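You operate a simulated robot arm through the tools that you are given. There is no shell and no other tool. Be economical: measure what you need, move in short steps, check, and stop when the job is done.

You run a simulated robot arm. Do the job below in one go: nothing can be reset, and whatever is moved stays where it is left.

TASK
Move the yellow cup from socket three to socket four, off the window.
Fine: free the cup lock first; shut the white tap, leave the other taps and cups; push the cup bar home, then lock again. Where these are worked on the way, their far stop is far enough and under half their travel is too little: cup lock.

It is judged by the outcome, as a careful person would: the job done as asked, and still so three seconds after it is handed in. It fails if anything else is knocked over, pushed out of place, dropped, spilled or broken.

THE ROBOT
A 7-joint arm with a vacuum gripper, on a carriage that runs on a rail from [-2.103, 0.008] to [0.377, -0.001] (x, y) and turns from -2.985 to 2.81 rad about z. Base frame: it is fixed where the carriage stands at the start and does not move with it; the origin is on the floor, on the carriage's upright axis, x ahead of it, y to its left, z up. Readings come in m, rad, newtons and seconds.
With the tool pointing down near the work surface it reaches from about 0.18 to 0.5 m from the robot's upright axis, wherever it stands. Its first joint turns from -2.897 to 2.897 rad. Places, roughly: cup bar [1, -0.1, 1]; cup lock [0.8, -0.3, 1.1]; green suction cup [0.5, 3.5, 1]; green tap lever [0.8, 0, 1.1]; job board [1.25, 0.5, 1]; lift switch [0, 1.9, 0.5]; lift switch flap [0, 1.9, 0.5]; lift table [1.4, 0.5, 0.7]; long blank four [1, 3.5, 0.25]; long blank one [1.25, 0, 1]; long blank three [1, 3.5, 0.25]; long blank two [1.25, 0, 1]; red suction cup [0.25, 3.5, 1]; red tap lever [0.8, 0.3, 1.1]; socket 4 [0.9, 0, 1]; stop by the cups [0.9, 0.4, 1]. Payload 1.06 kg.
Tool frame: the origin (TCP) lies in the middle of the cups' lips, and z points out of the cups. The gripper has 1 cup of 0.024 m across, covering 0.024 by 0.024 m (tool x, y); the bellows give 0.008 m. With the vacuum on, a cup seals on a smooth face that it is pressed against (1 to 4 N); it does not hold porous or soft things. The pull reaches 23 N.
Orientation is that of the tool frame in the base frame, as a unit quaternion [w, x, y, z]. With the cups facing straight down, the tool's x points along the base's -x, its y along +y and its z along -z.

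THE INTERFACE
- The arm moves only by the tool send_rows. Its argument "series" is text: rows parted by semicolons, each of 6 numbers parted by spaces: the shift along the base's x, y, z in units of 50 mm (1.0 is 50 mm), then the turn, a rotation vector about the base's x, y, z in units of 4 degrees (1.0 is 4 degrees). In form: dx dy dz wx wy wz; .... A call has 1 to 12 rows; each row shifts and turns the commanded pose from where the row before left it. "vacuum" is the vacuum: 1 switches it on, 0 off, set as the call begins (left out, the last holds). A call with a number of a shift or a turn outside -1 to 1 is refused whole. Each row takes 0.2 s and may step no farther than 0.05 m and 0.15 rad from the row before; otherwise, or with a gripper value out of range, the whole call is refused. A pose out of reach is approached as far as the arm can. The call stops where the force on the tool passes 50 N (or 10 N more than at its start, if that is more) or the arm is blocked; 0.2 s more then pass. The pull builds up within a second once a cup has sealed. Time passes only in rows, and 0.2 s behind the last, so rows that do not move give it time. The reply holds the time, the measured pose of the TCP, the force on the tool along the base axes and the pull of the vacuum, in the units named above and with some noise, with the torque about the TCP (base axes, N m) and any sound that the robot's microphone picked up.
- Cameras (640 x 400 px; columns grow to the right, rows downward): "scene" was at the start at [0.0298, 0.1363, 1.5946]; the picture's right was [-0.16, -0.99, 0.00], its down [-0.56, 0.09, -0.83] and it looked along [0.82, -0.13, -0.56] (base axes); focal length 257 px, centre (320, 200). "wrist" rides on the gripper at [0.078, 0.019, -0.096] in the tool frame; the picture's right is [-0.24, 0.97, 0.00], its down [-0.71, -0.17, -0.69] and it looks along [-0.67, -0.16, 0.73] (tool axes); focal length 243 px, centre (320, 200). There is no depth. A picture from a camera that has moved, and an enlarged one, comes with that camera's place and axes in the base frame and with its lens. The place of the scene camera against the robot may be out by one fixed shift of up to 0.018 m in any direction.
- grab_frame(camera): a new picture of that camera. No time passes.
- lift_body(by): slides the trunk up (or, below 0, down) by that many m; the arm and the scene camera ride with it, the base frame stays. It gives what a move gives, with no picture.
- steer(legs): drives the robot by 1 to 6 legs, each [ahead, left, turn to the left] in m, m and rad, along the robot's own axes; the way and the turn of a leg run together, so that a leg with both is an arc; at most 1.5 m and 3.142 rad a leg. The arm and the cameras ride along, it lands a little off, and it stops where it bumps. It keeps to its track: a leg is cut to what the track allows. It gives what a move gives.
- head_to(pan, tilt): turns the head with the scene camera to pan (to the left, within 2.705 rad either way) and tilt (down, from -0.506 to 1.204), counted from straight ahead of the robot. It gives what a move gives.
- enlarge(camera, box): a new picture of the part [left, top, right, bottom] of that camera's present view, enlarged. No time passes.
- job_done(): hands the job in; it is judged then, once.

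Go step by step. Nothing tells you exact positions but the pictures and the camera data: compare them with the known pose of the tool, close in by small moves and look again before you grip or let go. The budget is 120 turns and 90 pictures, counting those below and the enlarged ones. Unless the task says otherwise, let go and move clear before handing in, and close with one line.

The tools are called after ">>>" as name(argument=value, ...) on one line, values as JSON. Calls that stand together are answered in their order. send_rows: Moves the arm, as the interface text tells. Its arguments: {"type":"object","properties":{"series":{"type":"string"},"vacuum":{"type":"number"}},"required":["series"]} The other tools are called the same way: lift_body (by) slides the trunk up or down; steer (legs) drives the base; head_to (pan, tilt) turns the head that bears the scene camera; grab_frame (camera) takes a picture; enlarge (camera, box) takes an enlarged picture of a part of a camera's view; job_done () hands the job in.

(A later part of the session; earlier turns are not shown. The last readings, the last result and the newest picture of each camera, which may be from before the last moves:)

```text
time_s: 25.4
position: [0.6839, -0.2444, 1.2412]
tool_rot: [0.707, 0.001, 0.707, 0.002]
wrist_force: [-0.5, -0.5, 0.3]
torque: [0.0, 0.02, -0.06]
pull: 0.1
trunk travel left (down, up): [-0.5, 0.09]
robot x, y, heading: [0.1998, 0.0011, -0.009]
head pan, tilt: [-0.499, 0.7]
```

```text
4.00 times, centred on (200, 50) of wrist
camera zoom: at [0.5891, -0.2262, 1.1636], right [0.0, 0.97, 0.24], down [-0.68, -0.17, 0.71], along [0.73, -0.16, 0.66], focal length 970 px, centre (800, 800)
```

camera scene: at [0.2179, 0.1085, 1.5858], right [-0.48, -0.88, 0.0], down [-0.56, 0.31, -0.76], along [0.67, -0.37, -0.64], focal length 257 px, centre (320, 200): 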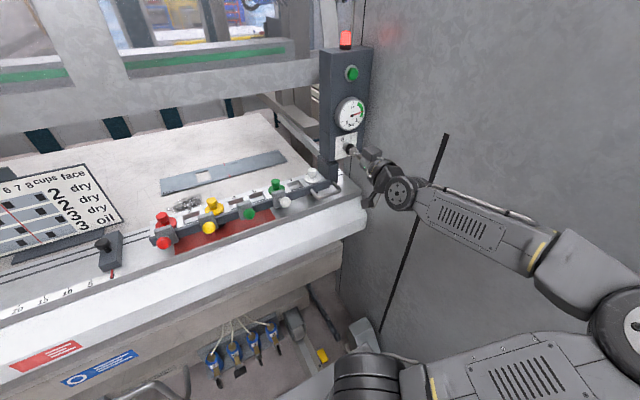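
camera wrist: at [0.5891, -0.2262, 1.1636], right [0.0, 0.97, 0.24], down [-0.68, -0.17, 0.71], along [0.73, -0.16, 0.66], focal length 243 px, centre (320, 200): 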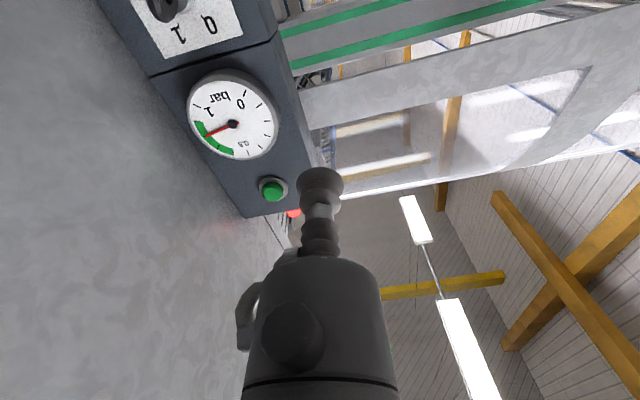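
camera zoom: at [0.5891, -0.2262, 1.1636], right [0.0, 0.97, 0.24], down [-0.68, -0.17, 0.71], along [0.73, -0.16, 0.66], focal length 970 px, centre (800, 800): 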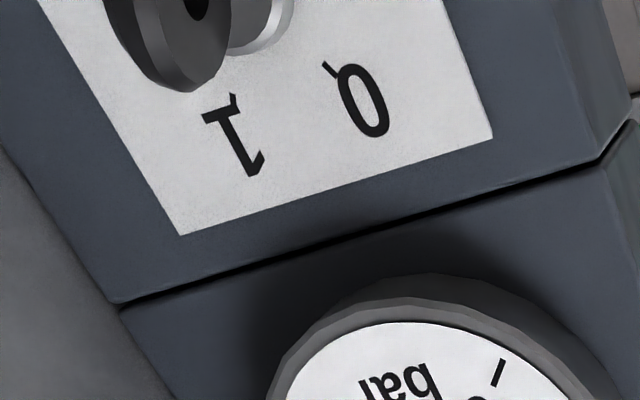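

>>> send_rows(series="0 -0.4 -0.4 0 0 0;0 -0.4 -0.4 0 0 0;0 -0.4 -0.4 0 0 0;0.2 -0.4 -0.4 0 0 0;0.2 -0.4 -0.3 0 0 0;0 0 0 0 0 0")

>>> enlarge(camera="wrist", box=[260, 40, 370, 140])

```text
time_s: 26.8
position: [0.7043, -0.3479, 1.1445]
tool_rot: [0.707, 0.001, 0.707, 0.001]
wrist_force: [0.3, 0.6, 0.1]
torque: [-0.01, 0.0, -0.05]
pull: 0.0
trunk travel left (down, up): [-0.5, 0.09]
robot x, y, heading: [0.2004, -0.0031, -0.0]
head pan, tilt: [-0.499, 0.7]
```

```text
4.00 times, centred on (315, 90) of wrist
camera zoom: at [0.6089, -0.3299, 1.0663], right [0.0, 0.97, 0.24], down [-0.68, -0.17, 0.71], along [0.73, -0.16, 0.66], focal length 970 px, centre (340, 640)
```

zoom: 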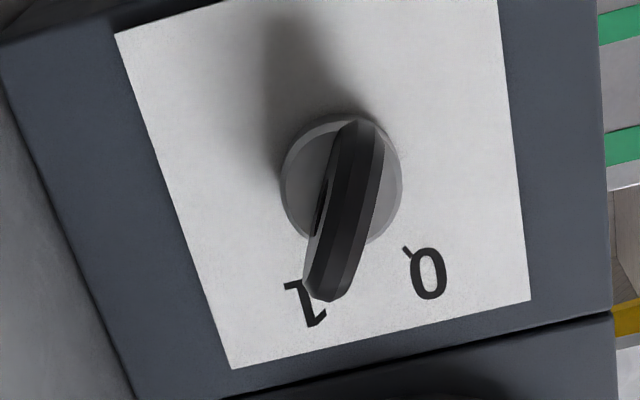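

The bow is back at 1, so it sprang back on release or never passed its detent. I'll repeat the push with better leverage and watch the release step by step.

>>> send_rows(series="0 -0.2 0.1 0 0 -1;0 -0.2 0.1 0 0 -1;0 -0.2 0 0 0 -1;0 -0.2 0 0 0 -1;0.6 0 0 0 0 0;0.6 0 0 0 0 0;0.6 0 0 0 0 0;0.5 0 0 0 0 0;0.4 0 0 0 0 0;0 0 0 0 0 0")

>>> send_rows(series="0 0.2 0 0 0 0;0 0.15 0.05 0 0 0;0 0.1 0.08 0 0 0;0 0.1 0.08 0 0 0;0 0.06 0.08 0 0 0;0 0.06 0.08 0 0 0;0 0.06 0.08 0 0 0;0 0.1 0.06 0 0 0")

>>> enlarge(camera="wrist", box=[220, 40, 420, 240])

```text
time_s: 29.0
position: [0.8415, -0.3877, 1.1528]
tool_rot: [0.7, 0.101, 0.7, -0.096]
wrist_force: [-0.2, -0.4, -0.5]
torque: [0.02, -0.01, -0.02]
pull: 0.0
trunk travel left (down, up): [-0.5, 0.09]
robot x, y, heading: [0.1968, -0.0014, 0.004]
head pan, tilt: [-0.499, 0.7]
```

```text
time_s: 30.8
position: [0.8402, -0.3452, 1.1792]
tool_rot: [0.701, 0.099, 0.7, -0.096]
wrist_force: [0.3, 0.0, -0.5]
torque: [0.0, -0.01, -0.01]
pull: 0.1
trunk travel left (down, up): [-0.5, 0.09]
robot x, y, heading: [0.2017, -0.0054, 0.001]
head pan, tilt: [-0.499, 0.7]
```

```text
2.00 times, centred on (320, 140) of wrist
camera zoom: at [0.7533, -0.3018, 1.1012], right [0.27, 0.93, 0.24], down [-0.71, 0.02, 0.71], along [0.66, -0.36, 0.67], focal length 485 px, centre (320, 320)
```

zoom: 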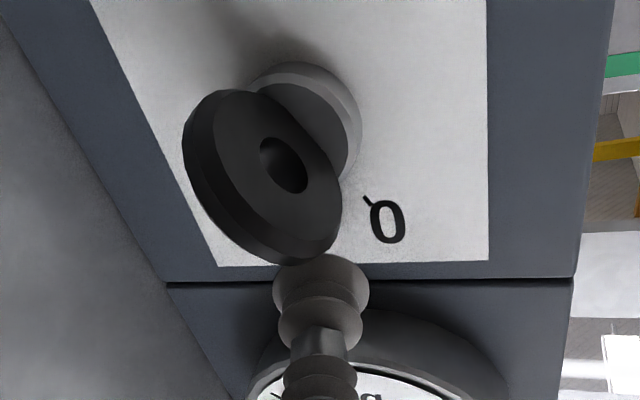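

Force is zero now and the bow has turned past the tip. I check with the scene camera.

>>> enlarge(camera="scene", box=[310, 120, 390, 170])

```text
8.00 times, centred on (350, 145) of scene
camera zoom: at [0.2178, 0.1085, 1.5858], right [-0.48, -0.88, 0.0], down [-0.56, 0.31, -0.76], along [0.67, -0.37, -0.64], focal length 2056 px, centre (80, 640)
```

zoom: 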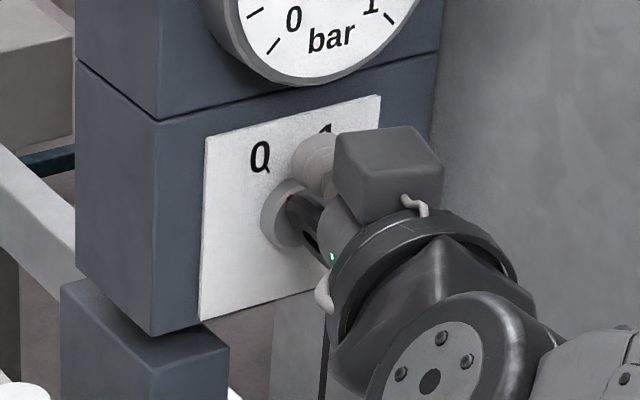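

>>> send_rows(series="0 -0.2 0 0 0 0;0 -0.3 0 0 0 0;0 -0.3 0 0 0 0")

>>> enlarge(camera="scene", box=[310, 120, 390, 170])

```text
time_s: 31.6
position: [0.8407, -0.3859, 1.1796]
tool_rot: [0.701, 0.1, 0.7, -0.096]
wrist_force: [-0.5, 0.0, 0.9]
torque: [-0.01, 0.03, -0.01]
pull: 0.0
trunk travel left (down, up): [-0.5, 0.09]
robot x, y, heading: [0.2024, -0.0014, -0.002]
head pan, tilt: [-0.499, 0.7]
```

```text
8.00 times, centred on (350, 145) of scene
camera zoom: at [0.2178, 0.1085, 1.5859], right [-0.48, -0.88, 0.0], down [-0.56, 0.31, -0.76], along [0.67, -0.37, -0.64], focal length 2056 px, centre (80, 640)
```

zoom: 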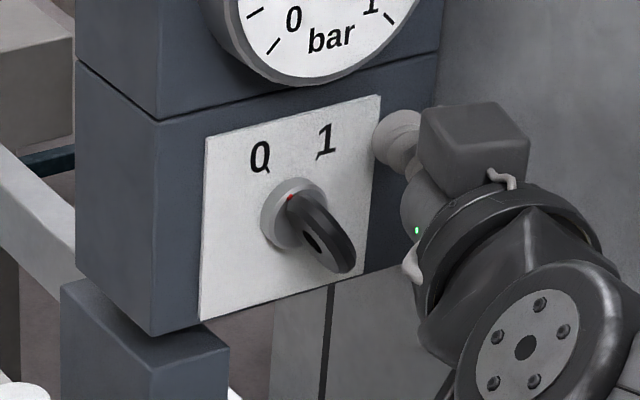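

The bow now stays turned to 0 with the tool off it. I retreat straight back and verify.

>>> send_rows(series="-0.6 0 0.1 0 0 0;-0.8 0 0.1 0 0 0;-0.8 0 0.1 0 0 0;-0.8 0.2 0.2 0 0 0;0 0.2 0.2 0 0 1;0 0.3 0.3 0 0 1;0 0.3 0.3 0 0 1;0 0.3 0.3 0 0 1")

>>> enlarge(camera="scene", box=[310, 120, 390, 170])

>>> enlarge(camera="scene", box=[140, 140, 360, 260])

```text
time_s: 33.4
position: [0.6879, -0.3197, 1.2588]
tool_rot: [0.707, 0.001, 0.707, 0.001]
wrist_force: [0.0, 0.8, 0.2]
torque: [0.02, 0.01, 0.01]
pull: 0.0
trunk travel left (down, up): [-0.5, 0.09]
robot x, y, heading: [0.1994, 0.0001, -0.007]
head pan, tilt: [-0.499, 0.7]
```

```text
8.00 times, centred on (350, 145) of scene
camera zoom: at [0.2178, 0.1085, 1.5858], right [-0.48, -0.88, 0.0], down [-0.56, 0.31, -0.76], along [0.67, -0.37, -0.64], focal length 2056 px, centre (80, 640)
```

zoom: 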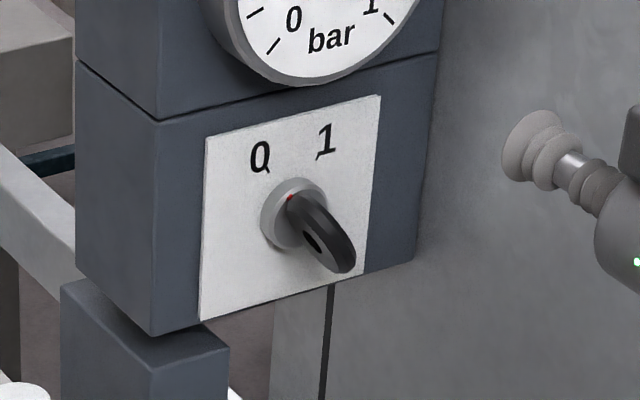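

```text
2.91 times, centred on (250, 200) of scene
camera zoom: at [0.2178, 0.1085, 1.5858], right [-0.48, -0.88, 0.0], down [-0.56, 0.31, -0.76], along [0.67, -0.37, -0.64], focal length 748 px, centre (524, 200)
```

zoom: 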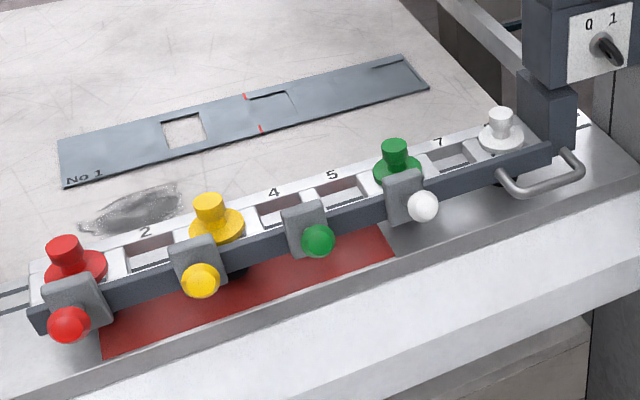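

Lock is at 0 and stays there. Yellow knob top is about (0.911, 0.113, 1.055), socket pitch ≈0.070 m, so socket 4 at y≈0.043. I bring the tool back to pointing down and left, then drive forward.

>>> send_rows(series="-0.05 0.35 0.1 0 1 0;-0.05 0.35 0.1 0 1 0;-0.05 0.35 0.1 0 1 0;-0.05 0.35 0 0 1 0;-0.05 0.35 0 0 1 0;-0.05 0.35 0 0 1 0;-0.05 0.35 0 0 1 0;-0.05 0.35 0 0 1 0;-0.05 0.35 0 0 1 0;-0.05 0.35 0 0 1 0;-0.05 0.35 0 0 1 0;-0.05 0.35 0 0 1 0")

>>> send_rows(series="-0.1 0.35 0 0 1 0;-0.1 0.35 0 0 1 0;-0.1 0.35 0 0 1 0;-0.1 0.35 0 0 1 0;-0.1 0.35 0 0 1 0;-0.1 0.35 0 0 1 0;-0.1 0.35 0 0 1 0;-0.1 0.35 0 0 1 0;-0.1 0.35 0 0 1 0;-0.1 0.35 0 0 1 0;0 0 0 0 0.5 0")

>>> steer(legs=[[0.17, 0, 0]])

>>> grab_frame(camera="wrist")

```text
time_s: 36.0
position: [0.6598, -0.112, 1.275]
tool_rot: [0.358, 0.002, 0.934, 0.002]
wrist_force: [0.1, 0.4, 0.6]
torque: [0.01, -0.02, 0.01]
pull: 0.0
trunk travel left (down, up): [-0.5, 0.09]
robot x, y, heading: [0.2008, 0.0023, -0.006]
head pan, tilt: [-0.499, 0.7]
```

```text
time_s: 38.4
position: [0.6107, 0.0637, 1.2748]
tool_rot: [0.0, 0.003, 1.0, 0.0]
wrist_force: [0.2, -0.3, 0.5]
torque: [0.01, 0.0, 0.02]
pull: 0.1
trunk travel left (down, up): [-0.5, 0.09]
robot x, y, heading: [0.2016, 0.0017, -0.004]
head pan, tilt: [-0.499, 0.7]
```

```text
time_s: 39.9
position: [0.7821, 0.0613, 1.2741]
tool_rot: [-0.001, 0.005, 1.0, -0.001]
wrist_force: [0.5, 0.4, -0.4]
torque: [0.02, 0.0, 0.02]
pull: 0.1
trunk travel left (down, up): [-0.5, 0.09]
robot x, y, heading: [0.3746, -0.0016, -0.005]
head pan, tilt: [-0.499, 0.7]
```

```text
38 pictures are left
camera wrist: at [0.7043, 0.0795, 1.3697], right [0.24, 0.97, 0.0], down [0.71, -0.18, 0.68], along [0.66, -0.17, -0.73], focal length 243 px, centre (320, 200)
```

wrist: 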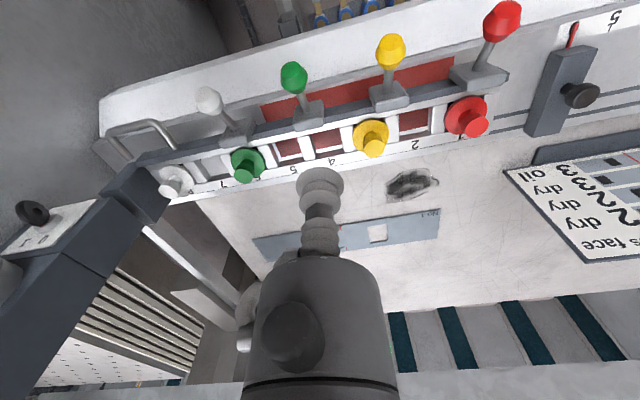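

>>> enlarge(camera="wrist", box=[140, 60, 300, 220])

>>> enlarge(camera="wrist", box=[270, 60, 430, 180])

```text
2.50 times, centred on (220, 140) of wrist
camera zoom: at [0.7043, 0.0795, 1.3697], right [0.24, 0.97, 0.0], down [0.71, -0.18, 0.68], along [0.66, -0.17, -0.73], focal length 606 px, centre (570, 350)
```

zoom: 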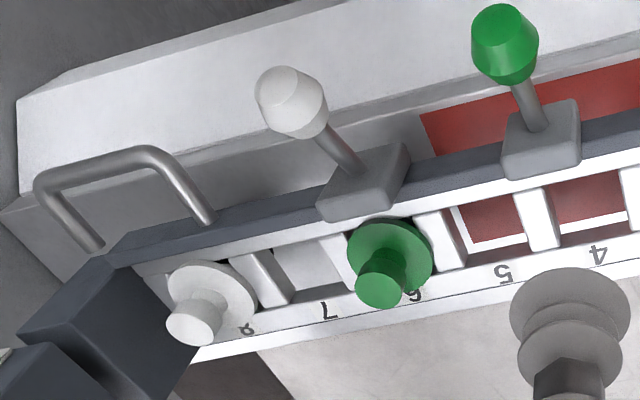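

```text
3.33 times, centred on (350, 120) of wrist
camera zoom: at [0.7043, 0.0795, 1.3697], right [0.24, 0.97, 0.0], down [0.71, -0.18, 0.68], along [0.66, -0.17, -0.73], focal length 809 px, centre (220, 467)
```

zoom: 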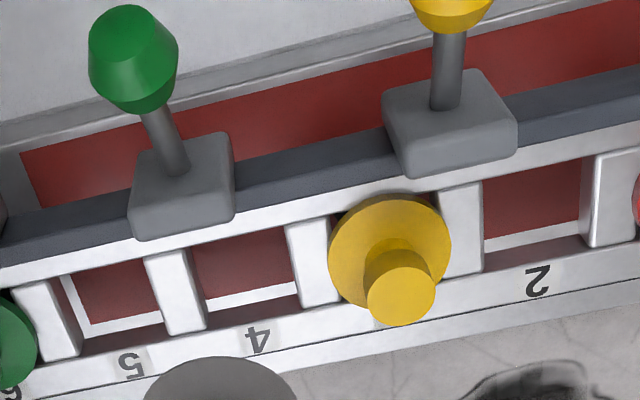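

The white tap's foot and all sockets are clear now. I move above the yellow knob (0.908, 0.112), staying high first.

>>> send_rows(series="0.5 0.2 -0.4 0 0 0;0.5 0.2 -0.4 0 0 0;0.5 0.2 -0.4 0 0 0;0.5 0.2 -0.4 0 0 0;0.5 0.2 -0.4 0 0 0;0 0 -0.4 0 0 0;0 0 -0.4 0 0 0;0 0 0 0 0 0")

>>> grab_frame(camera="wrist")

>>> grab_frame(camera="scene")

```text
time_s: 41.7
position: [0.9056, 0.1127, 1.1351]
tool_rot: [0.0, 0.005, 1.0, 0.0]
wrist_force: [-0.1, 0.4, 0.7]
torque: [0.03, -0.02, 0.01]
pull: 0.1
trunk travel left (down, up): [-0.5, 0.09]
robot x, y, heading: [0.3711, 0.0022, -0.002]
head pan, tilt: [-0.499, 0.7]
```

```text
35 pictures are left
camera wrist: at [0.8286, 0.1304, 1.2299], right [0.24, 0.97, 0.0], down [0.71, -0.18, 0.69], along [0.66, -0.17, -0.73], focal length 243 px, centre (320, 200)
```

wrist: 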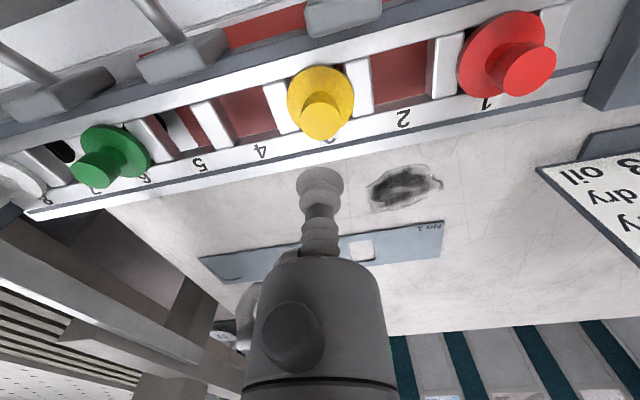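

```text
34 pictures are left
camera scene: at [0.3894, 0.1079, 1.5858], right [-0.49, -0.87, 0.0], down [-0.56, 0.31, -0.76], along [0.67, -0.37, -0.64], focal length 257 px, centre (320, 200)
```

scene: 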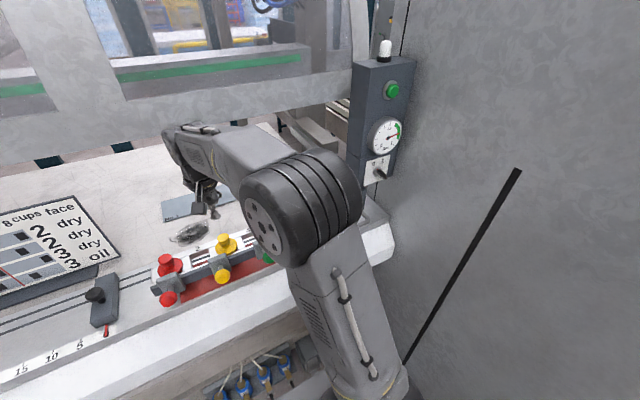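

The lamp changed from red to white, confirming the lock is free. Knob lines up under the cup; I descend with vacuum on.

>>> send_rows(series="0.06 0 -0.5 0 0 0;0 0 -0.5 0 0 0;0 0 -0.4 0 0 0;0 0 -0.1 0 0 0;0 0 0 0 0 0", vacuum=1)

```text
time_s: 42.9
position: [0.9102, 0.1107, 1.0614]
tool_rot: [-0.001, 0.005, 1.0, 0.0]
wrist_force: [1.7, -0.1, 3.3]
torque: [0.04, -0.01, -0.01]
pull: 22.9
trunk travel left (down, up): [-0.5, 0.09]
robot x, y, heading: [0.3715, 0.0001, -0.011]
head pan, tilt: [-0.499, 0.7]
```

Sealed with full pull. Lift slowly and check the force.

>>> send_rows(series="0 0 0.2 0 0 0;0 0 0.2 0 0 0;0 0 0.3 0 0 0;0 0 0.3 0 0 0;0 0 0 0 0 0")

>>> grab_frame(camera="wrist")

```text
time_s: 44.1
position: [0.9106, 0.1117, 1.1109]
tool_rot: [0.0, 0.005, 1.0, 0.0]
wrist_force: [-1.3, -0.1, -1.0]
torque: [0.02, -0.02, -0.03]
pull: 23.3
trunk travel left (down, up): [-0.5, 0.09]
robot x, y, heading: [0.3714, -0.0015, -0.008]
head pan, tilt: [-0.499, 0.7]
```

```text
33 pictures are left
camera wrist: at [0.8329, 0.1307, 1.2062], right [0.24, 0.97, 0.0], down [0.71, -0.18, 0.69], along [0.66, -0.17, -0.73], focal length 243 px, centre (320, 200)
```

wrist: 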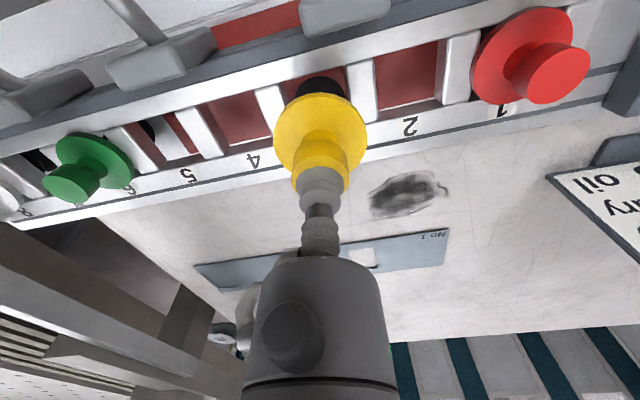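

The cup is rising out of the socket. Lift further to clear the bar.

>>> send_rows(series="0 0 0.4 0 0 0;0 0 0.4 0 0 0;0 0 0.2 0 0 0;0 0 0 0 0 0")

>>> grab_frame(camera="wrist")

>>> enlarge(camera="scene", box=[140, 160, 300, 310])

```text
time_s: 45.1
position: [0.91, 0.1119, 1.1613]
tool_rot: [0.0, 0.004, 1.0, 0.0]
wrist_force: [0.5, -0.1, -1.5]
torque: [0.01, 0.0, -0.05]
pull: 23.3
trunk travel left (down, up): [-0.5, 0.09]
robot x, y, heading: [0.3718, -0.0033, -0.011]
head pan, tilt: [-0.499, 0.7]
```

```text
32 pictures are left
camera wrist: at [0.8327, 0.1308, 1.2555], right [0.24, 0.97, 0.0], down [0.71, -0.18, 0.68], along [0.66, -0.17, -0.73], focal length 243 px, centre (320, 200)
```

wrist: 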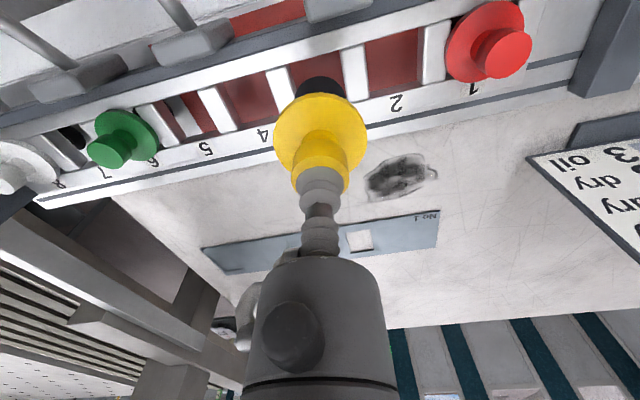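

```text
2.67 times, centred on (220, 235) of scene
camera zoom: at [0.3894, 0.1078, 1.5858], right [-0.49, -0.87, 0.0], down [-0.56, 0.31, -0.76], along [0.67, -0.37, -0.64], focal length 685 px, centre (587, 107)
```

zoom: 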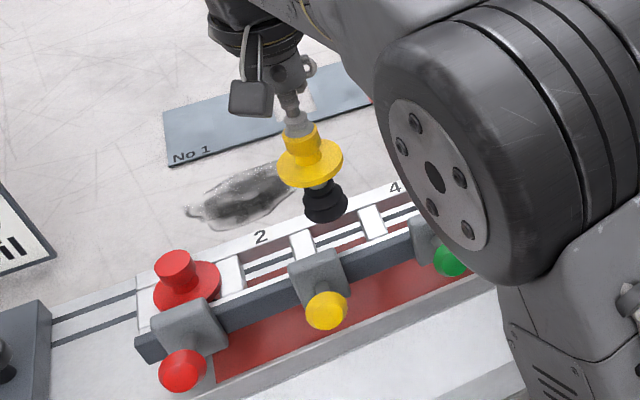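

The cup is well clear. I move it 70 mm right, over socket 4, and look.

>>> send_rows(series="0 -0.5 0 0 0 0;0 -0.5 0 0 0 0;0 -0.4 0 0 0 0;0 0 0 0 0 0")

>>> grab_frame(camera="wrist")

>>> enlarge(camera="wrist", box=[230, 40, 430, 200])

```text
time_s: 46.1
position: [0.908, 0.0416, 1.1601]
tool_rot: [0.001, 0.005, 1.0, 0.0]
wrist_force: [-0.4, -0.1, -1.1]
torque: [0.01, 0.06, 0.0]
pull: 22.4
trunk travel left (down, up): [-0.5, 0.09]
robot x, y, heading: [0.3697, -0.0077, -0.006]
head pan, tilt: [-0.499, 0.7]
```

```text
30 pictures are left
camera wrist: at [0.8312, 0.0599, 1.2554], right [0.24, 0.97, 0.0], down [0.71, -0.18, 0.69], along [0.66, -0.17, -0.73], focal length 243 px, centre (320, 200)
```

wrist: 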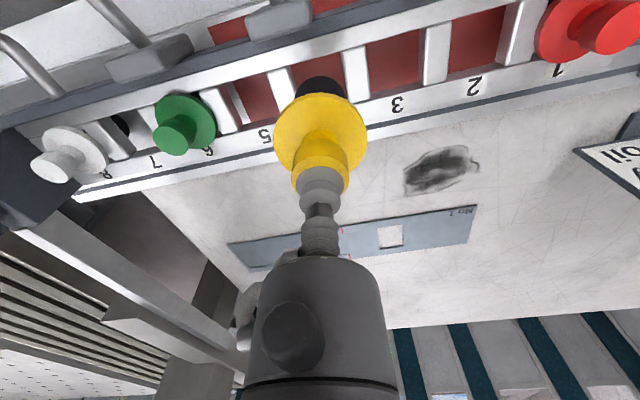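

```text
2.50 times, centred on (330, 120) of wrist
camera zoom: at [0.8312, 0.0599, 1.2554], right [0.24, 0.97, 0.0], down [0.71, -0.18, 0.69], along [0.66, -0.17, -0.73], focal length 606 px, centre (295, 400)
```

zoom: 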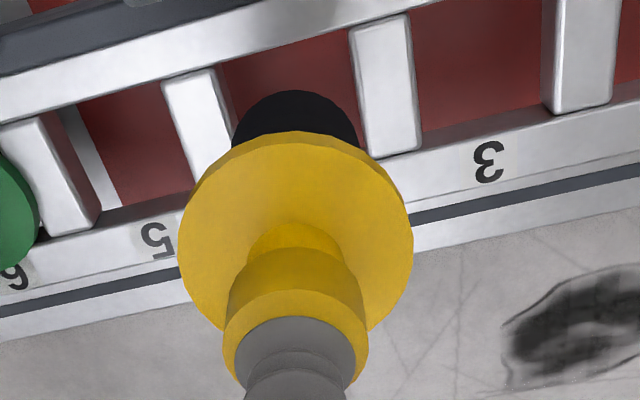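

The view relative to the dividers matches the one over socket 3, so it's centred over socket 4. Lower it.

>>> send_rows(series="0.03 0 -0.4 0 0 0;0 0 -0.4 0 0 0;0 0 -0.4 0 0 0;0 0 -0.4 0 0 0;0 0 -0.2 0 0 0;0 0 0 0 0 0")

>>> grab_frame(camera="wrist")

```text
time_s: 47.5
position: [0.9107, 0.0408, 1.0707]
tool_rot: [0.001, 0.005, 1.0, 0.0]
wrist_force: [-0.7, 0.6, -0.2]
torque: [0.0, 0.03, 0.03]
pull: 23.3
trunk travel left (down, up): [-0.5, 0.09]
robot x, y, heading: [0.3709, 0.0006, -0.008]
head pan, tilt: [-0.499, 0.7]
```

```text
28 pictures are left
camera wrist: at [0.8329, 0.0603, 1.1659], right [0.24, 0.97, 0.0], down [0.71, -0.18, 0.68], along [0.66, -0.17, -0.73], focal length 243 px, centre (320, 200)
```

wrist: 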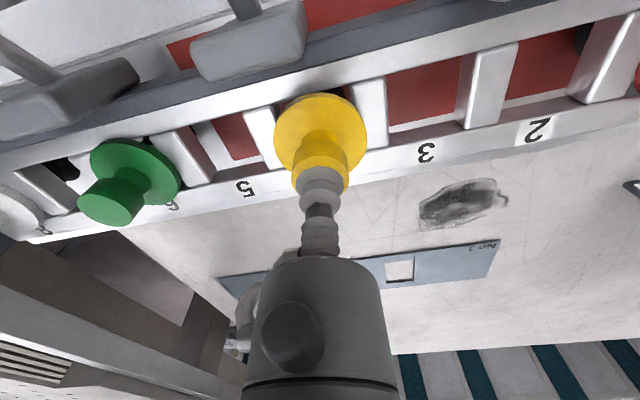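

>>> send_rows(series="0 0 -0.08 0 0 0;0 0 -0.08 0 0 0;0 0 0 0 0 0")

```text
time_s: 48.3
position: [0.9133, 0.0417, 1.062]
tool_rot: [0.0, 0.005, 1.0, 0.0]
wrist_force: [0.0, -0.5, -0.9]
torque: [0.03, 0.0, 0.0]
pull: 22.9
trunk travel left (down, up): [-0.5, 0.09]
robot x, y, heading: [0.3731, -0.0004, -0.01]
head pan, tilt: [-0.499, 0.7]
```

>>> send_rows(series="-0.04 0 -0.06 0 0 0;0 0 -0.06 0 0 0;0 0 0 0 0 0")

```text
time_s: 49.1
position: [0.9104, 0.0415, 1.0579]
tool_rot: [0.001, 0.005, 1.0, 0.0]
wrist_force: [3.2, -0.7, 17.7]
torque: [-0.01, 0.09, 0.0]
pull: 22.8
trunk travel left (down, up): [-0.5, 0.09]
robot x, y, heading: [0.3689, -0.0019, -0.011]
head pan, tilt: [-0.499, 0.7]
```

Seated (contact). Ease up 2 mm, release the vacuum, wait, and rise.

>>> send_rows(series="0 0 0.05 0 0 0;0 0 0 0 0 0", vacuum=0)

>>> send_rows(series="0 0 0 0 0 0;0 0 0 0 0 0;0 0 0.1 0 0 0;0 0 0.4 0 0 0;0 0 0.6 0 0 0;0 0 0.6 0 0 0;0 0 0.6 0 0 0")

>>> grab_frame(camera="wrist")

```text
time_s: 49.7
position: [0.9087, 0.0401, 1.0592]
tool_rot: [-0.001, 0.004, 1.0, -0.001]
wrist_force: [0.2, 0.4, 1.6]
torque: [0.01, 0.01, 0.02]
pull: 0.0
trunk travel left (down, up): [-0.5, 0.09]
robot x, y, heading: [0.3672, -0.0022, -0.01]
head pan, tilt: [-0.499, 0.7]
```

```text
time_s: 51.3
position: [0.9084, 0.0437, 1.1739]
tool_rot: [0.001, 0.004, 1.0, 0.0]
wrist_force: [0.0, 0.3, -1.2]
torque: [-0.02, 0.01, 0.02]
pull: 0.1
trunk travel left (down, up): [-0.5, 0.09]
robot x, y, heading: [0.3705, -0.0009, -0.007]
head pan, tilt: [-0.499, 0.7]
```

```text
27 pictures are left
camera wrist: at [0.8311, 0.0609, 1.2686], right [0.24, 0.97, 0.0], down [0.71, -0.18, 0.68], along [0.66, -0.17, -0.73], focal length 243 px, centre (320, 200)
```

wrist: 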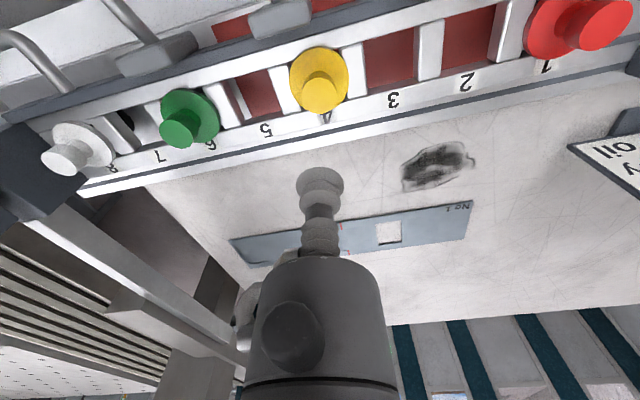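

The yellow cup now stands in socket 4. Next the white tap; I move back for a close look at how its lever works.

>>> send_rows(series="-0.8 -0.4 0.1 0 0 0;-0.8 -0.4 0.1 0 0 0;-0.8 -0.6 0 0 0 0;-0.7 -0.7 0 0 0 0;-0.7 -0.7 0 0 0 0;-0.7 -0.7 0 0 0 0;-0.5 -0.7 0 0 0 0")

>>> enlarge(camera="wrist", box=[370, 130, 530, 250])

>>> enlarge(camera="scene", box=[200, 200, 360, 320])

```text
time_s: 52.9
position: [0.6567, -0.169, 1.1861]
tool_rot: [0.0, 0.004, 1.0, 0.0]
wrist_force: [-0.7, -0.4, -0.4]
torque: [0.01, -0.01, 0.0]
pull: 0.1
trunk travel left (down, up): [-0.5, 0.09]
robot x, y, heading: [0.3728, 0.001, -0.01]
head pan, tilt: [-0.499, 0.7]
```

```text
3.33 times, centred on (450, 190) of wrist
camera zoom: at [0.5789, -0.1499, 1.2821], right [0.24, 0.97, 0.0], down [0.71, -0.18, 0.69], along [0.66, -0.17, -0.73], focal length 809 px, centre (-113, 233)
```

zoom: 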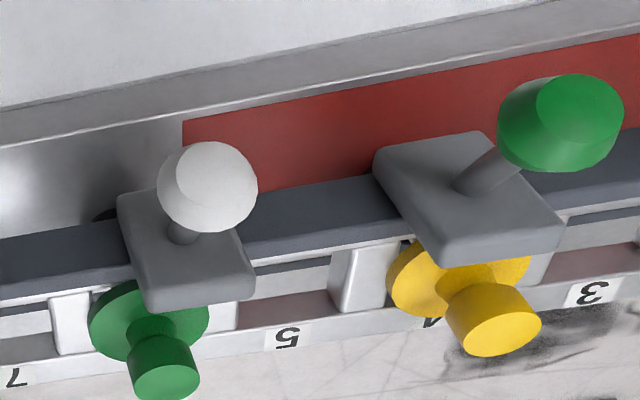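

```text
3.33 times, centred on (280, 260) of scene
camera zoom: at [0.3892, 0.1078, 1.5858], right [-0.49, -0.87, 0.0], down [-0.56, 0.31, -0.77], along [0.67, -0.37, -0.64], focal length 857 px, centre (453, 0)
```

zoom: 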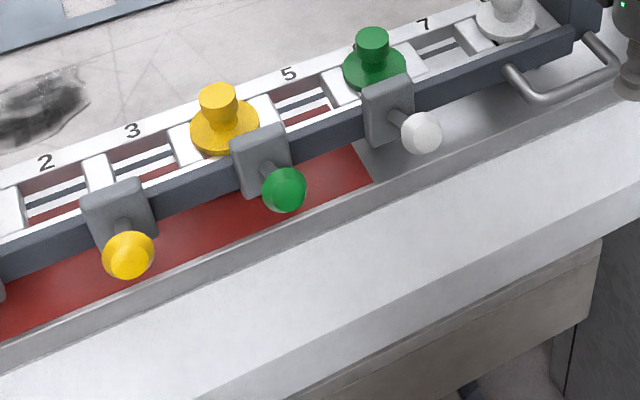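

The stem comes out toward the robot, slightly up; all four alike. I'll test gently by pressing the white ball down from above.

>>> send_rows(series="0.65 0.42 0 0 0 0;0.65 0.42 0 0 0 0;0.65 0.42 -0.4 0 0 0;0.61 0.42 -0.5 0 0 0;0 0 -0.6 0 0 0;0 0 -0.2 0 0 0;0 0 0 0 0 0")

>>> grab_frame(camera="wrist")

```text
time_s: 54.5
position: [0.7879, -0.0861, 1.0993]
tool_rot: [0.001, 0.004, 1.0, 0.0]
wrist_force: [0.4, 0.3, 0.2]
torque: [0.03, 0.04, 0.0]
pull: 0.1
trunk travel left (down, up): [-0.5, 0.09]
robot x, y, heading: [0.3712, -0.0052, -0.012]
head pan, tilt: [-0.499, 0.7]
```

```text
24 pictures are left
camera wrist: at [0.7094, -0.0668, 1.1947], right [0.24, 0.97, 0.0], down [0.71, -0.18, 0.69], along [0.66, -0.17, -0.73], focal length 243 px, centre (320, 200)
```

wrist: 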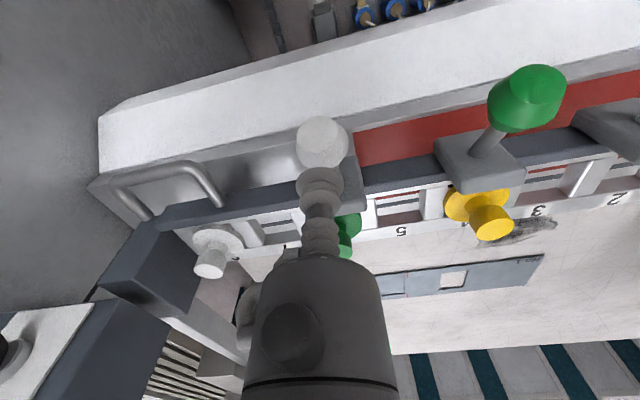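

>>> send_rows(series="-0.08 0 -0.1 0 0 0;0 0 -0.1 0 0 0;0 0 -0.1 0 0 0;0 0 -0.1 0 0 0;0 0 0 0 0 0")

```text
time_s: 55.7
position: [0.7834, -0.0853, 1.0778]
tool_rot: [0.0, 0.004, 1.0, 0.0]
wrist_force: [-0.4, 0.5, -0.2]
torque: [-0.02, 0.02, -0.04]
pull: 0.0
trunk travel left (down, up): [-0.5, 0.09]
robot x, y, heading: [0.3723, -0.002, -0.006]
head pan, tilt: [-0.499, 0.7]
```

>>> send_rows(series="0 0 -0.06 0 0 0;0 0 -0.06 0 0 0;0 0 -0.06 0 0 0;0 0 -0.06 0 0 0;0 0 0 0 0 0")

>>> grab_frame(camera="wrist")

```text
time_s: 56.9
position: [0.7831, -0.0862, 1.0661]
tool_rot: [0.0, 0.005, 1.0, 0.0]
wrist_force: [-0.2, 0.2, 1.7]
torque: [-0.01, -0.02, -0.03]
pull: 0.0
trunk travel left (down, up): [-0.5, 0.09]
robot x, y, heading: [0.3717, -0.005, -0.006]
head pan, tilt: [-0.499, 0.7]
```

```text
23 pictures are left
camera wrist: at [0.7049, -0.0669, 1.1612], right [0.24, 0.97, 0.0], down [0.71, -0.18, 0.69], along [0.66, -0.17, -0.73], focal length 243 px, centre (320, 200)
```

wrist: 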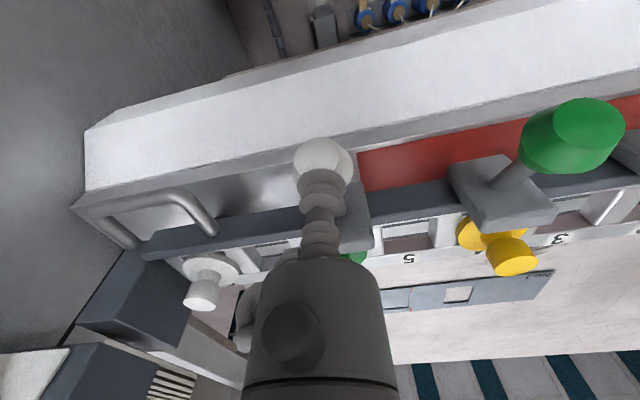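

Light contact begins. I press on in small steps, watching the force.

>>> send_rows(series="0 0 -0.06 0 0 0;0 0 -0.06 0 0 0;0 0 0 0 0 0")

```text
time_s: 57.7
position: [0.7824, -0.0857, 1.0592]
tool_rot: [0.0, 0.005, 1.0, 0.0]
wrist_force: [0.9, 0.0, 0.2]
torque: [0.03, 0.0, -0.01]
pull: 0.1
trunk travel left (down, up): [-0.5, 0.09]
robot x, y, heading: [0.3706, 0.0019, -0.007]
head pan, tilt: [-0.499, 0.7]
```

It gives way easily: the lever moves down. Continue.

>>> send_rows(series="0 0 -0.08 0 0 0;0 0 -0.08 0 0 0;0 0 -0.08 0 0 0;0 0 0 0 0 0")

>>> grab_frame(camera="wrist")

>>> enlarge(camera="scene", box=[200, 200, 360, 320])

```text
time_s: 58.7
position: [0.7838, -0.0839, 1.0484]
tool_rot: [0.0, 0.004, 1.0, 0.0]
wrist_force: [1.2, -0.2, -0.7]
torque: [0.0, -0.01, 0.02]
pull: 0.1
trunk travel left (down, up): [-0.5, 0.09]
robot x, y, heading: [0.373, -0.0013, -0.01]
head pan, tilt: [-0.499, 0.7]
```

```text
22 pictures are left
camera wrist: at [0.706, -0.066, 1.1432], right [0.24, 0.97, 0.0], down [0.71, -0.18, 0.69], along [0.66, -0.17, -0.73], focal length 243 px, centre (320, 200)
```

wrist: 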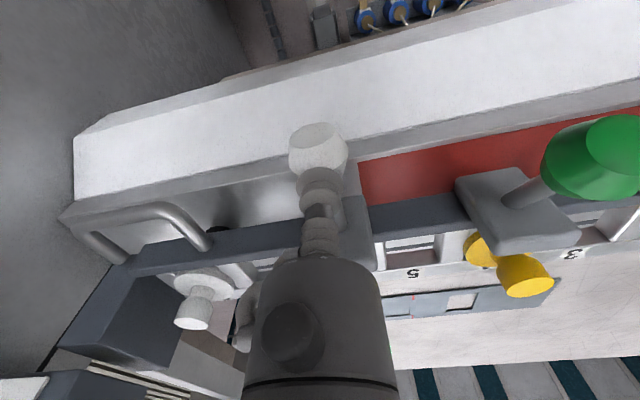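

```text
3.33 times, centred on (280, 260) of scene
camera zoom: at [0.3893, 0.1078, 1.5858], right [-0.49, -0.87, 0.0], down [-0.56, 0.31, -0.76], along [0.67, -0.37, -0.64], focal length 857 px, centre (453, 0)
```

zoom: 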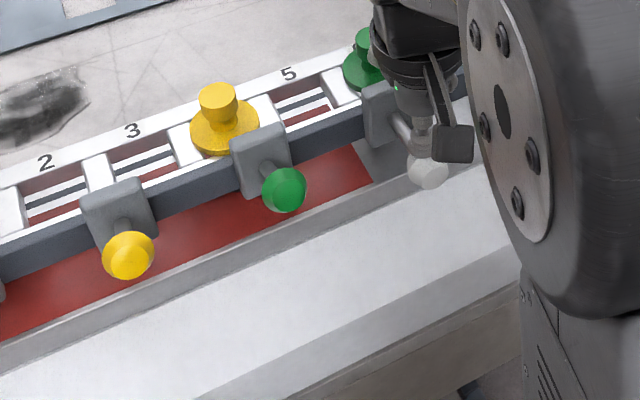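

The white lever is visibly lower. Continue down, following the ball, until it meets its stop.

>>> send_rows(series="-0.08 0 -0.06 0 0 0;-0.08 0 -0.08 0 0 0;0 0 -0.08 0 0 0;0 0 -0.08 0 0 0;0 0 -0.06 0 0 0;0 0 0 0 0 0")

```text
time_s: 60.1
position: [0.7748, -0.0864, 1.0281]
tool_rot: [-0.001, 0.004, 1.0, 0.0]
wrist_force: [0.1, 0.1, 1.1]
torque: [0.01, 0.01, 0.02]
pull: 0.1
trunk travel left (down, up): [-0.5, 0.09]
robot x, y, heading: [0.3744, -0.0033, -0.009]
head pan, tilt: [-0.499, 0.7]
```

>>> send_rows(series="0 0 -0.08 0 0 0;0 0 -0.06 0 0 0;0 0 -0.06 0 0 0;0 0 0 0 0 0")

>>> enlarge(camera="scene", box=[240, 210, 340, 285])

```text
time_s: 61.1
position: [0.7765, -0.0853, 1.0187]
tool_rot: [-0.001, 0.004, 1.0, 0.0]
wrist_force: [0.7, -0.2, -1.3]
torque: [-0.02, 0.01, 0.02]
pull: 0.0
trunk travel left (down, up): [-0.5, 0.09]
robot x, y, heading: [0.3724, 0.0005, -0.002]
head pan, tilt: [-0.499, 0.7]
```

```text
5.33 times, centred on (290, 248) of scene
camera zoom: at [0.3893, 0.1078, 1.5858], right [-0.49, -0.87, 0.0], down [-0.56, 0.31, -0.76], along [0.67, -0.37, -0.64], focal length 1371 px, centre (480, -53)
```

zoom: 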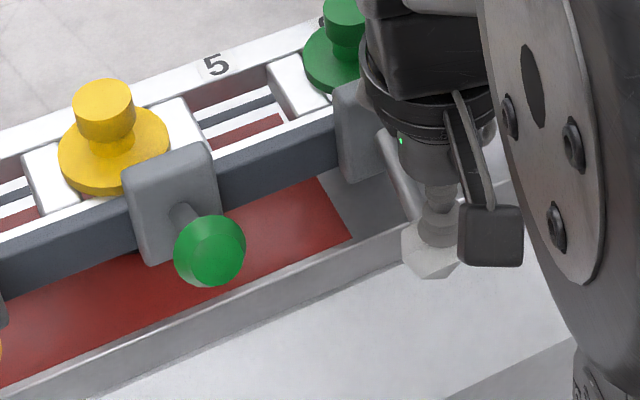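

>>> send_rows(series="0.04 0 -0.08 0 0 0;0.04 0 -0.08 0 0 0;0.04 0 -0.08 0 0 0;0 0 0 0 0 0")

>>> grab_frame(camera="wrist")

```text
time_s: 62.1
position: [0.7814, -0.0862, 1.0074]
tool_rot: [-0.001, 0.003, 1.0, -0.001]
wrist_force: [-0.3, 0.3, 1.9]
torque: [0.01, 0.01, 0.0]
pull: 0.0
trunk travel left (down, up): [-0.5, 0.09]
robot x, y, heading: [0.3765, 0.0008, -0.012]
head pan, tilt: [-0.499, 0.7]
```

```text
19 pictures are left
camera wrist: at [0.7035, -0.0667, 1.1031], right [0.24, 0.97, 0.0], down [0.71, -0.18, 0.69], along [0.66, -0.17, -0.73], focal length 243 px, centre (320, 200)
```

wrist: 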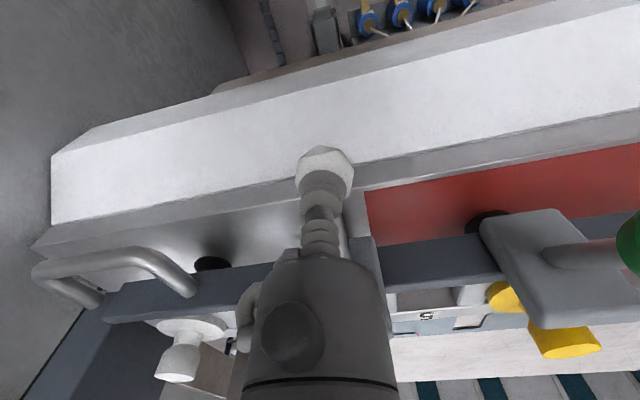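

>>> send_rows(series="0 0 -0.06 0 0 0;0 0 -0.06 0 0 0;0 0 -0.06 0 0 0;0 0 0 0 0 0")

```text
time_s: 63.1
position: [0.7806, -0.0863, 1.0001]
tool_rot: [0.001, 0.005, 1.0, 0.0]
wrist_force: [2.8, 1.9, 11.7]
torque: [-0.05, 0.02, 0.0]
pull: 0.1
trunk travel left (down, up): [-0.5, 0.09]
robot x, y, heading: [0.3727, -0.0011, -0.007]
head pan, tilt: [-0.499, 0.7]
```

Resistance now: the lever has reached its lower stop. One small further push, then lift off and look.

>>> send_rows(series="0 0 -0.05 0 0 0;0 0 0 0 0 0;0 0 0.3 0 0 0;0 0 0.6 0 0 0;0 0 0.8 0 0 0;0 0 0.8 0 0 0;0 -0.3 0.8 0 0 0;-0.6 -0.5 0 0 0 0;-0.6 -0.5 0 0 0 0;-0.6 -0.5 0 0 0 0")

>>> enlarge(camera="scene", box=[180, 190, 380, 320])

```text
time_s: 65.3
position: [0.6893, -0.1737, 1.163]
tool_rot: [0.001, 0.005, 1.0, 0.0]
wrist_force: [0.1, 0.4, 0.2]
torque: [0.01, -0.01, -0.01]
pull: 0.1
trunk travel left (down, up): [-0.5, 0.09]
robot x, y, heading: [0.3708, -0.001, -0.009]
head pan, tilt: [-0.499, 0.7]
```

```text
3.08 times, centred on (280, 255) of scene
camera zoom: at [0.3892, 0.1078, 1.5858], right [-0.49, -0.87, 0.0], down [-0.56, 0.31, -0.76], along [0.67, -0.37, -0.64], focal length 791 px, centre (443, 31)
```

zoom: 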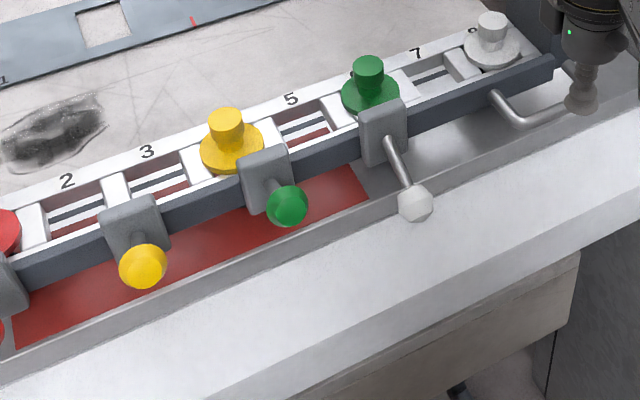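

The white tap is down at its stop. Now I look at the bar's right end, to see which way "home" is.

>>> send_rows(series="0.2 0.9 0 0 0 0;0.2 0.9 0 0 0 0;0.2 0.9 0 0 0 0;0 0.4 0 0 0 0;0 0 0 0 0 0")

>>> enlarge(camera="wrist", box=[60, 160, 260, 320])

```text
time_s: 66.5
position: [0.7224, -0.0203, 1.1591]
tool_rot: [0.0, 0.005, 1.0, 0.0]
wrist_force: [0.1, -0.6, -0.1]
torque: [-0.05, -0.03, 0.0]
pull: 0.0
trunk travel left (down, up): [-0.5, 0.09]
robot x, y, heading: [0.3756, -0.0013, -0.01]
head pan, tilt: [-0.499, 0.7]
```

```text
2.50 times, centred on (160, 240) of wrist
camera zoom: at [0.6442, -0.0011, 1.2543], right [0.24, 0.97, 0.0], down [0.71, -0.18, 0.69], along [0.66, -0.17, -0.73], focal length 606 px, centre (720, 100)
```

zoom: 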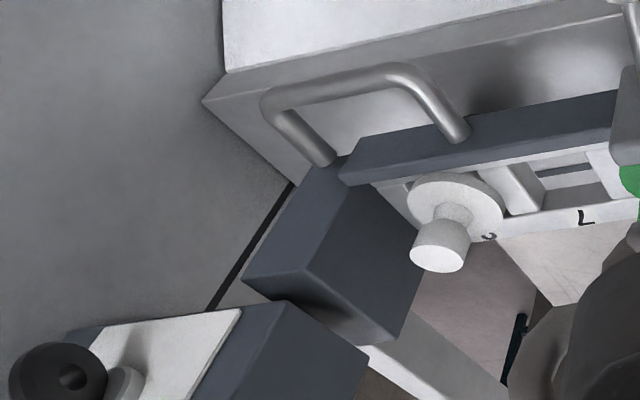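

White frame end and lock post are close together, but I can't see whether there's a gap. I look from the right side above.

>>> send_rows(series="-0.1 -0.8 0.4 0 0 0;-0.1 -0.8 0.4 0 0 0;-0.1 -0.9 0.2 0 0 0;0 -0.95 0 0 0 0;0 -0.95 0 0 0 -1;0 -0.95 0 0 0 -1;0 -0.95 0 0 0 -1;0 -0.5 0 0 0 0;0 0 0 0 0 0")

>>> enlarge(camera="wrist", box=[360, 100, 560, 260])

```text
time_s: 68.5
position: [0.7022, -0.3598, 1.2086]
tool_rot: [-0.001, 0.109, 0.994, -0.001]
wrist_force: [0.0, 0.6, -0.3]
torque: [0.04, 0.0, 0.03]
pull: 0.1
trunk travel left (down, up): [-0.5, 0.09]
robot x, y, heading: [0.3753, -0.0004, -0.009]
head pan, tilt: [-0.499, 0.7]
```

```text
2.50 times, centred on (460, 180) of wrist
camera zoom: at [0.6307, -0.326, 1.3039], right [0.44, 0.9, 0.0], down [0.65, -0.32, 0.69], along [0.62, -0.3, -0.73], focal length 606 px, centre (-30, 250)
```

zoom: 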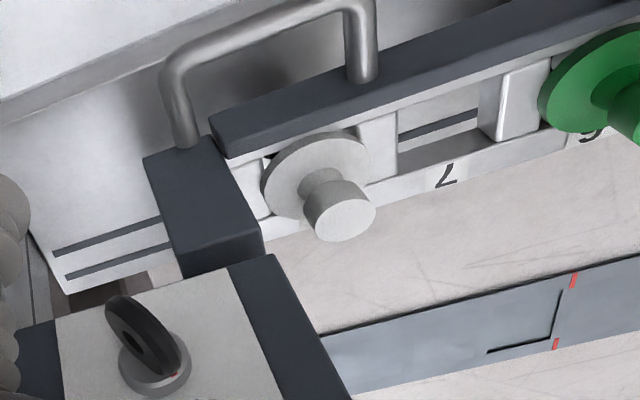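

The bench slots lie at x≈0.927 and 0.959 while the bar's sockets are at x≈0.908, and the beam stands proud in front of the lock post, so "home" is about 35 mm away from the robot (+x). I'll push gently on the beam's middle, between the green and white taps.

>>> send_rows(series="0 0.9 0 0 0 1;0 0.95 0 0 0 1;0 0.95 0 0 0 1;0 0.95 0 0 0 0;0.3 0.95 0 0 0 0;0.4 0.9 -0.1 0 0 0;0.5 0.8 -0.2 0 0 0;0.6 0.14 -0.4 0 0 0;0.1 0 -0.4 0 0 0;0 0 0 0 0 0")

>>> grab_frame(camera="wrist")

```text
time_s: 70.7
position: [0.8026, -0.0374, 1.1567]
tool_rot: [0.0, 0.004, 1.0, -0.001]
wrist_force: [0.6, 0.2, 0.6]
torque: [0.03, 0.0, 0.01]
pull: 0.1
trunk travel left (down, up): [-0.5, 0.09]
robot x, y, heading: [0.3707, -0.0012, -0.012]
head pan, tilt: [-0.499, 0.7]
```

```text
15 pictures are left
camera wrist: at [0.7255, -0.0182, 1.2526], right [0.24, 0.97, 0.0], down [0.71, -0.18, 0.69], along [0.66, -0.17, -0.73], focal length 243 px, centre (320, 200)
```

wrist: 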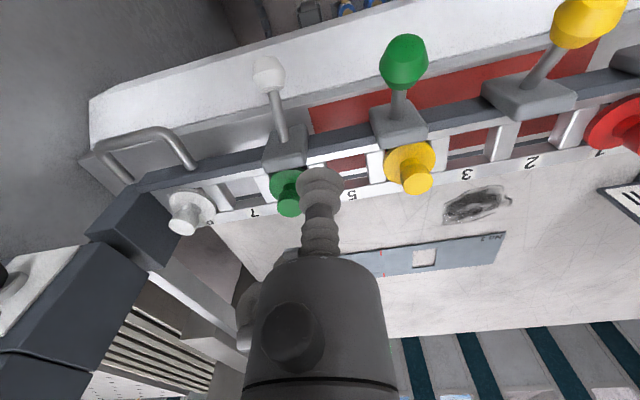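

>>> send_rows(series="-0.04 0 -0.6 0 0 0;0 0 -0.6 0 0 0;0 0 -0.6 0 0 0;0 0 -0.4 0 0 0;0 0 -0.25 0 0 0;0 0 0 0 0 0")

>>> send_rows(series="0.1 0 0 0 0 0;0.1 0 0 0 0 0;0.1 0 0 0 0 0;0.1 0 0 0 0 0;0 0 0 0 0 0")

```text
time_s: 72.1
position: [0.7976, -0.034, 1.0333]
tool_rot: [0.0, 0.005, 1.0, 0.0]
wrist_force: [0.3, 0.5, -0.3]
torque: [-0.01, 0.02, 0.0]
pull: 0.0
trunk travel left (down, up): [-0.5, 0.09]
robot x, y, heading: [0.3712, -0.0027, -0.011]
head pan, tilt: [-0.499, 0.7]
```

```text
time_s: 73.3
position: [0.8184, -0.0333, 1.0343]
tool_rot: [0.0, 0.004, 1.0, 0.0]
wrist_force: [-0.3, -0.5, 0.7]
torque: [0.01, 0.03, 0.0]
pull: 0.0
trunk travel left (down, up): [-0.5, 0.09]
robot x, y, heading: [0.3704, -0.003, -0.01]
head pan, tilt: [-0.499, 0.7]
```

>>> send_rows(series="0.08 0 0 0 0 0;0.08 0 0 0 0 0;0.08 0 0 0 0 0;0 0 0 0 0 0")

```text
time_s: 74.3
position: [0.8308, -0.0328, 1.0326]
tool_rot: [0.0, 0.005, 1.0, 0.0]
wrist_force: [0.6, -0.9, 0.0]
torque: [0.04, 0.0, -0.03]
pull: 0.1
trunk travel left (down, up): [-0.5, 0.09]
robot x, y, heading: [0.371, -0.0057, -0.006]
head pan, tilt: [-0.499, 0.7]
```

>>> grab_frame(camera="wrist")

>>> enlarge(camera="scene", box=[240, 190, 360, 280])

```text
14 pictures are left
camera wrist: at [0.7532, -0.015, 1.1288], right [0.24, 0.97, 0.0], down [0.71, -0.18, 0.69], along [0.66, -0.17, -0.73], focal length 243 px, centre (320, 200)
```

wrist: 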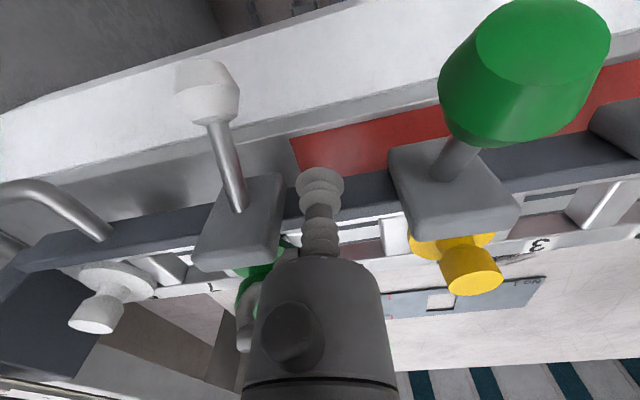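

```text
4.44 times, centred on (300, 235) of scene
camera zoom: at [0.3893, 0.1078, 1.5858], right [-0.49, -0.87, 0.0], down [-0.56, 0.31, -0.76], along [0.67, -0.37, -0.64], focal length 1142 px, centre (409, 44)
```

zoom: 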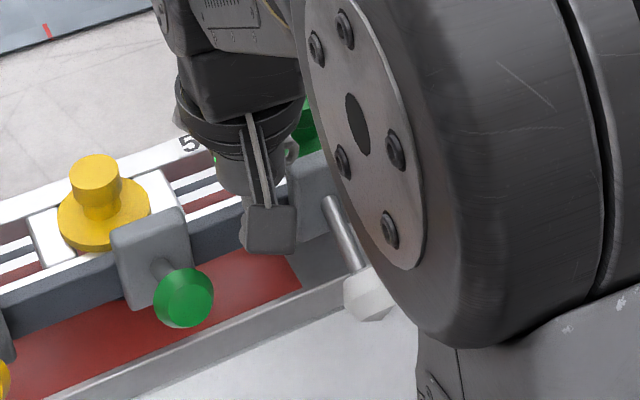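

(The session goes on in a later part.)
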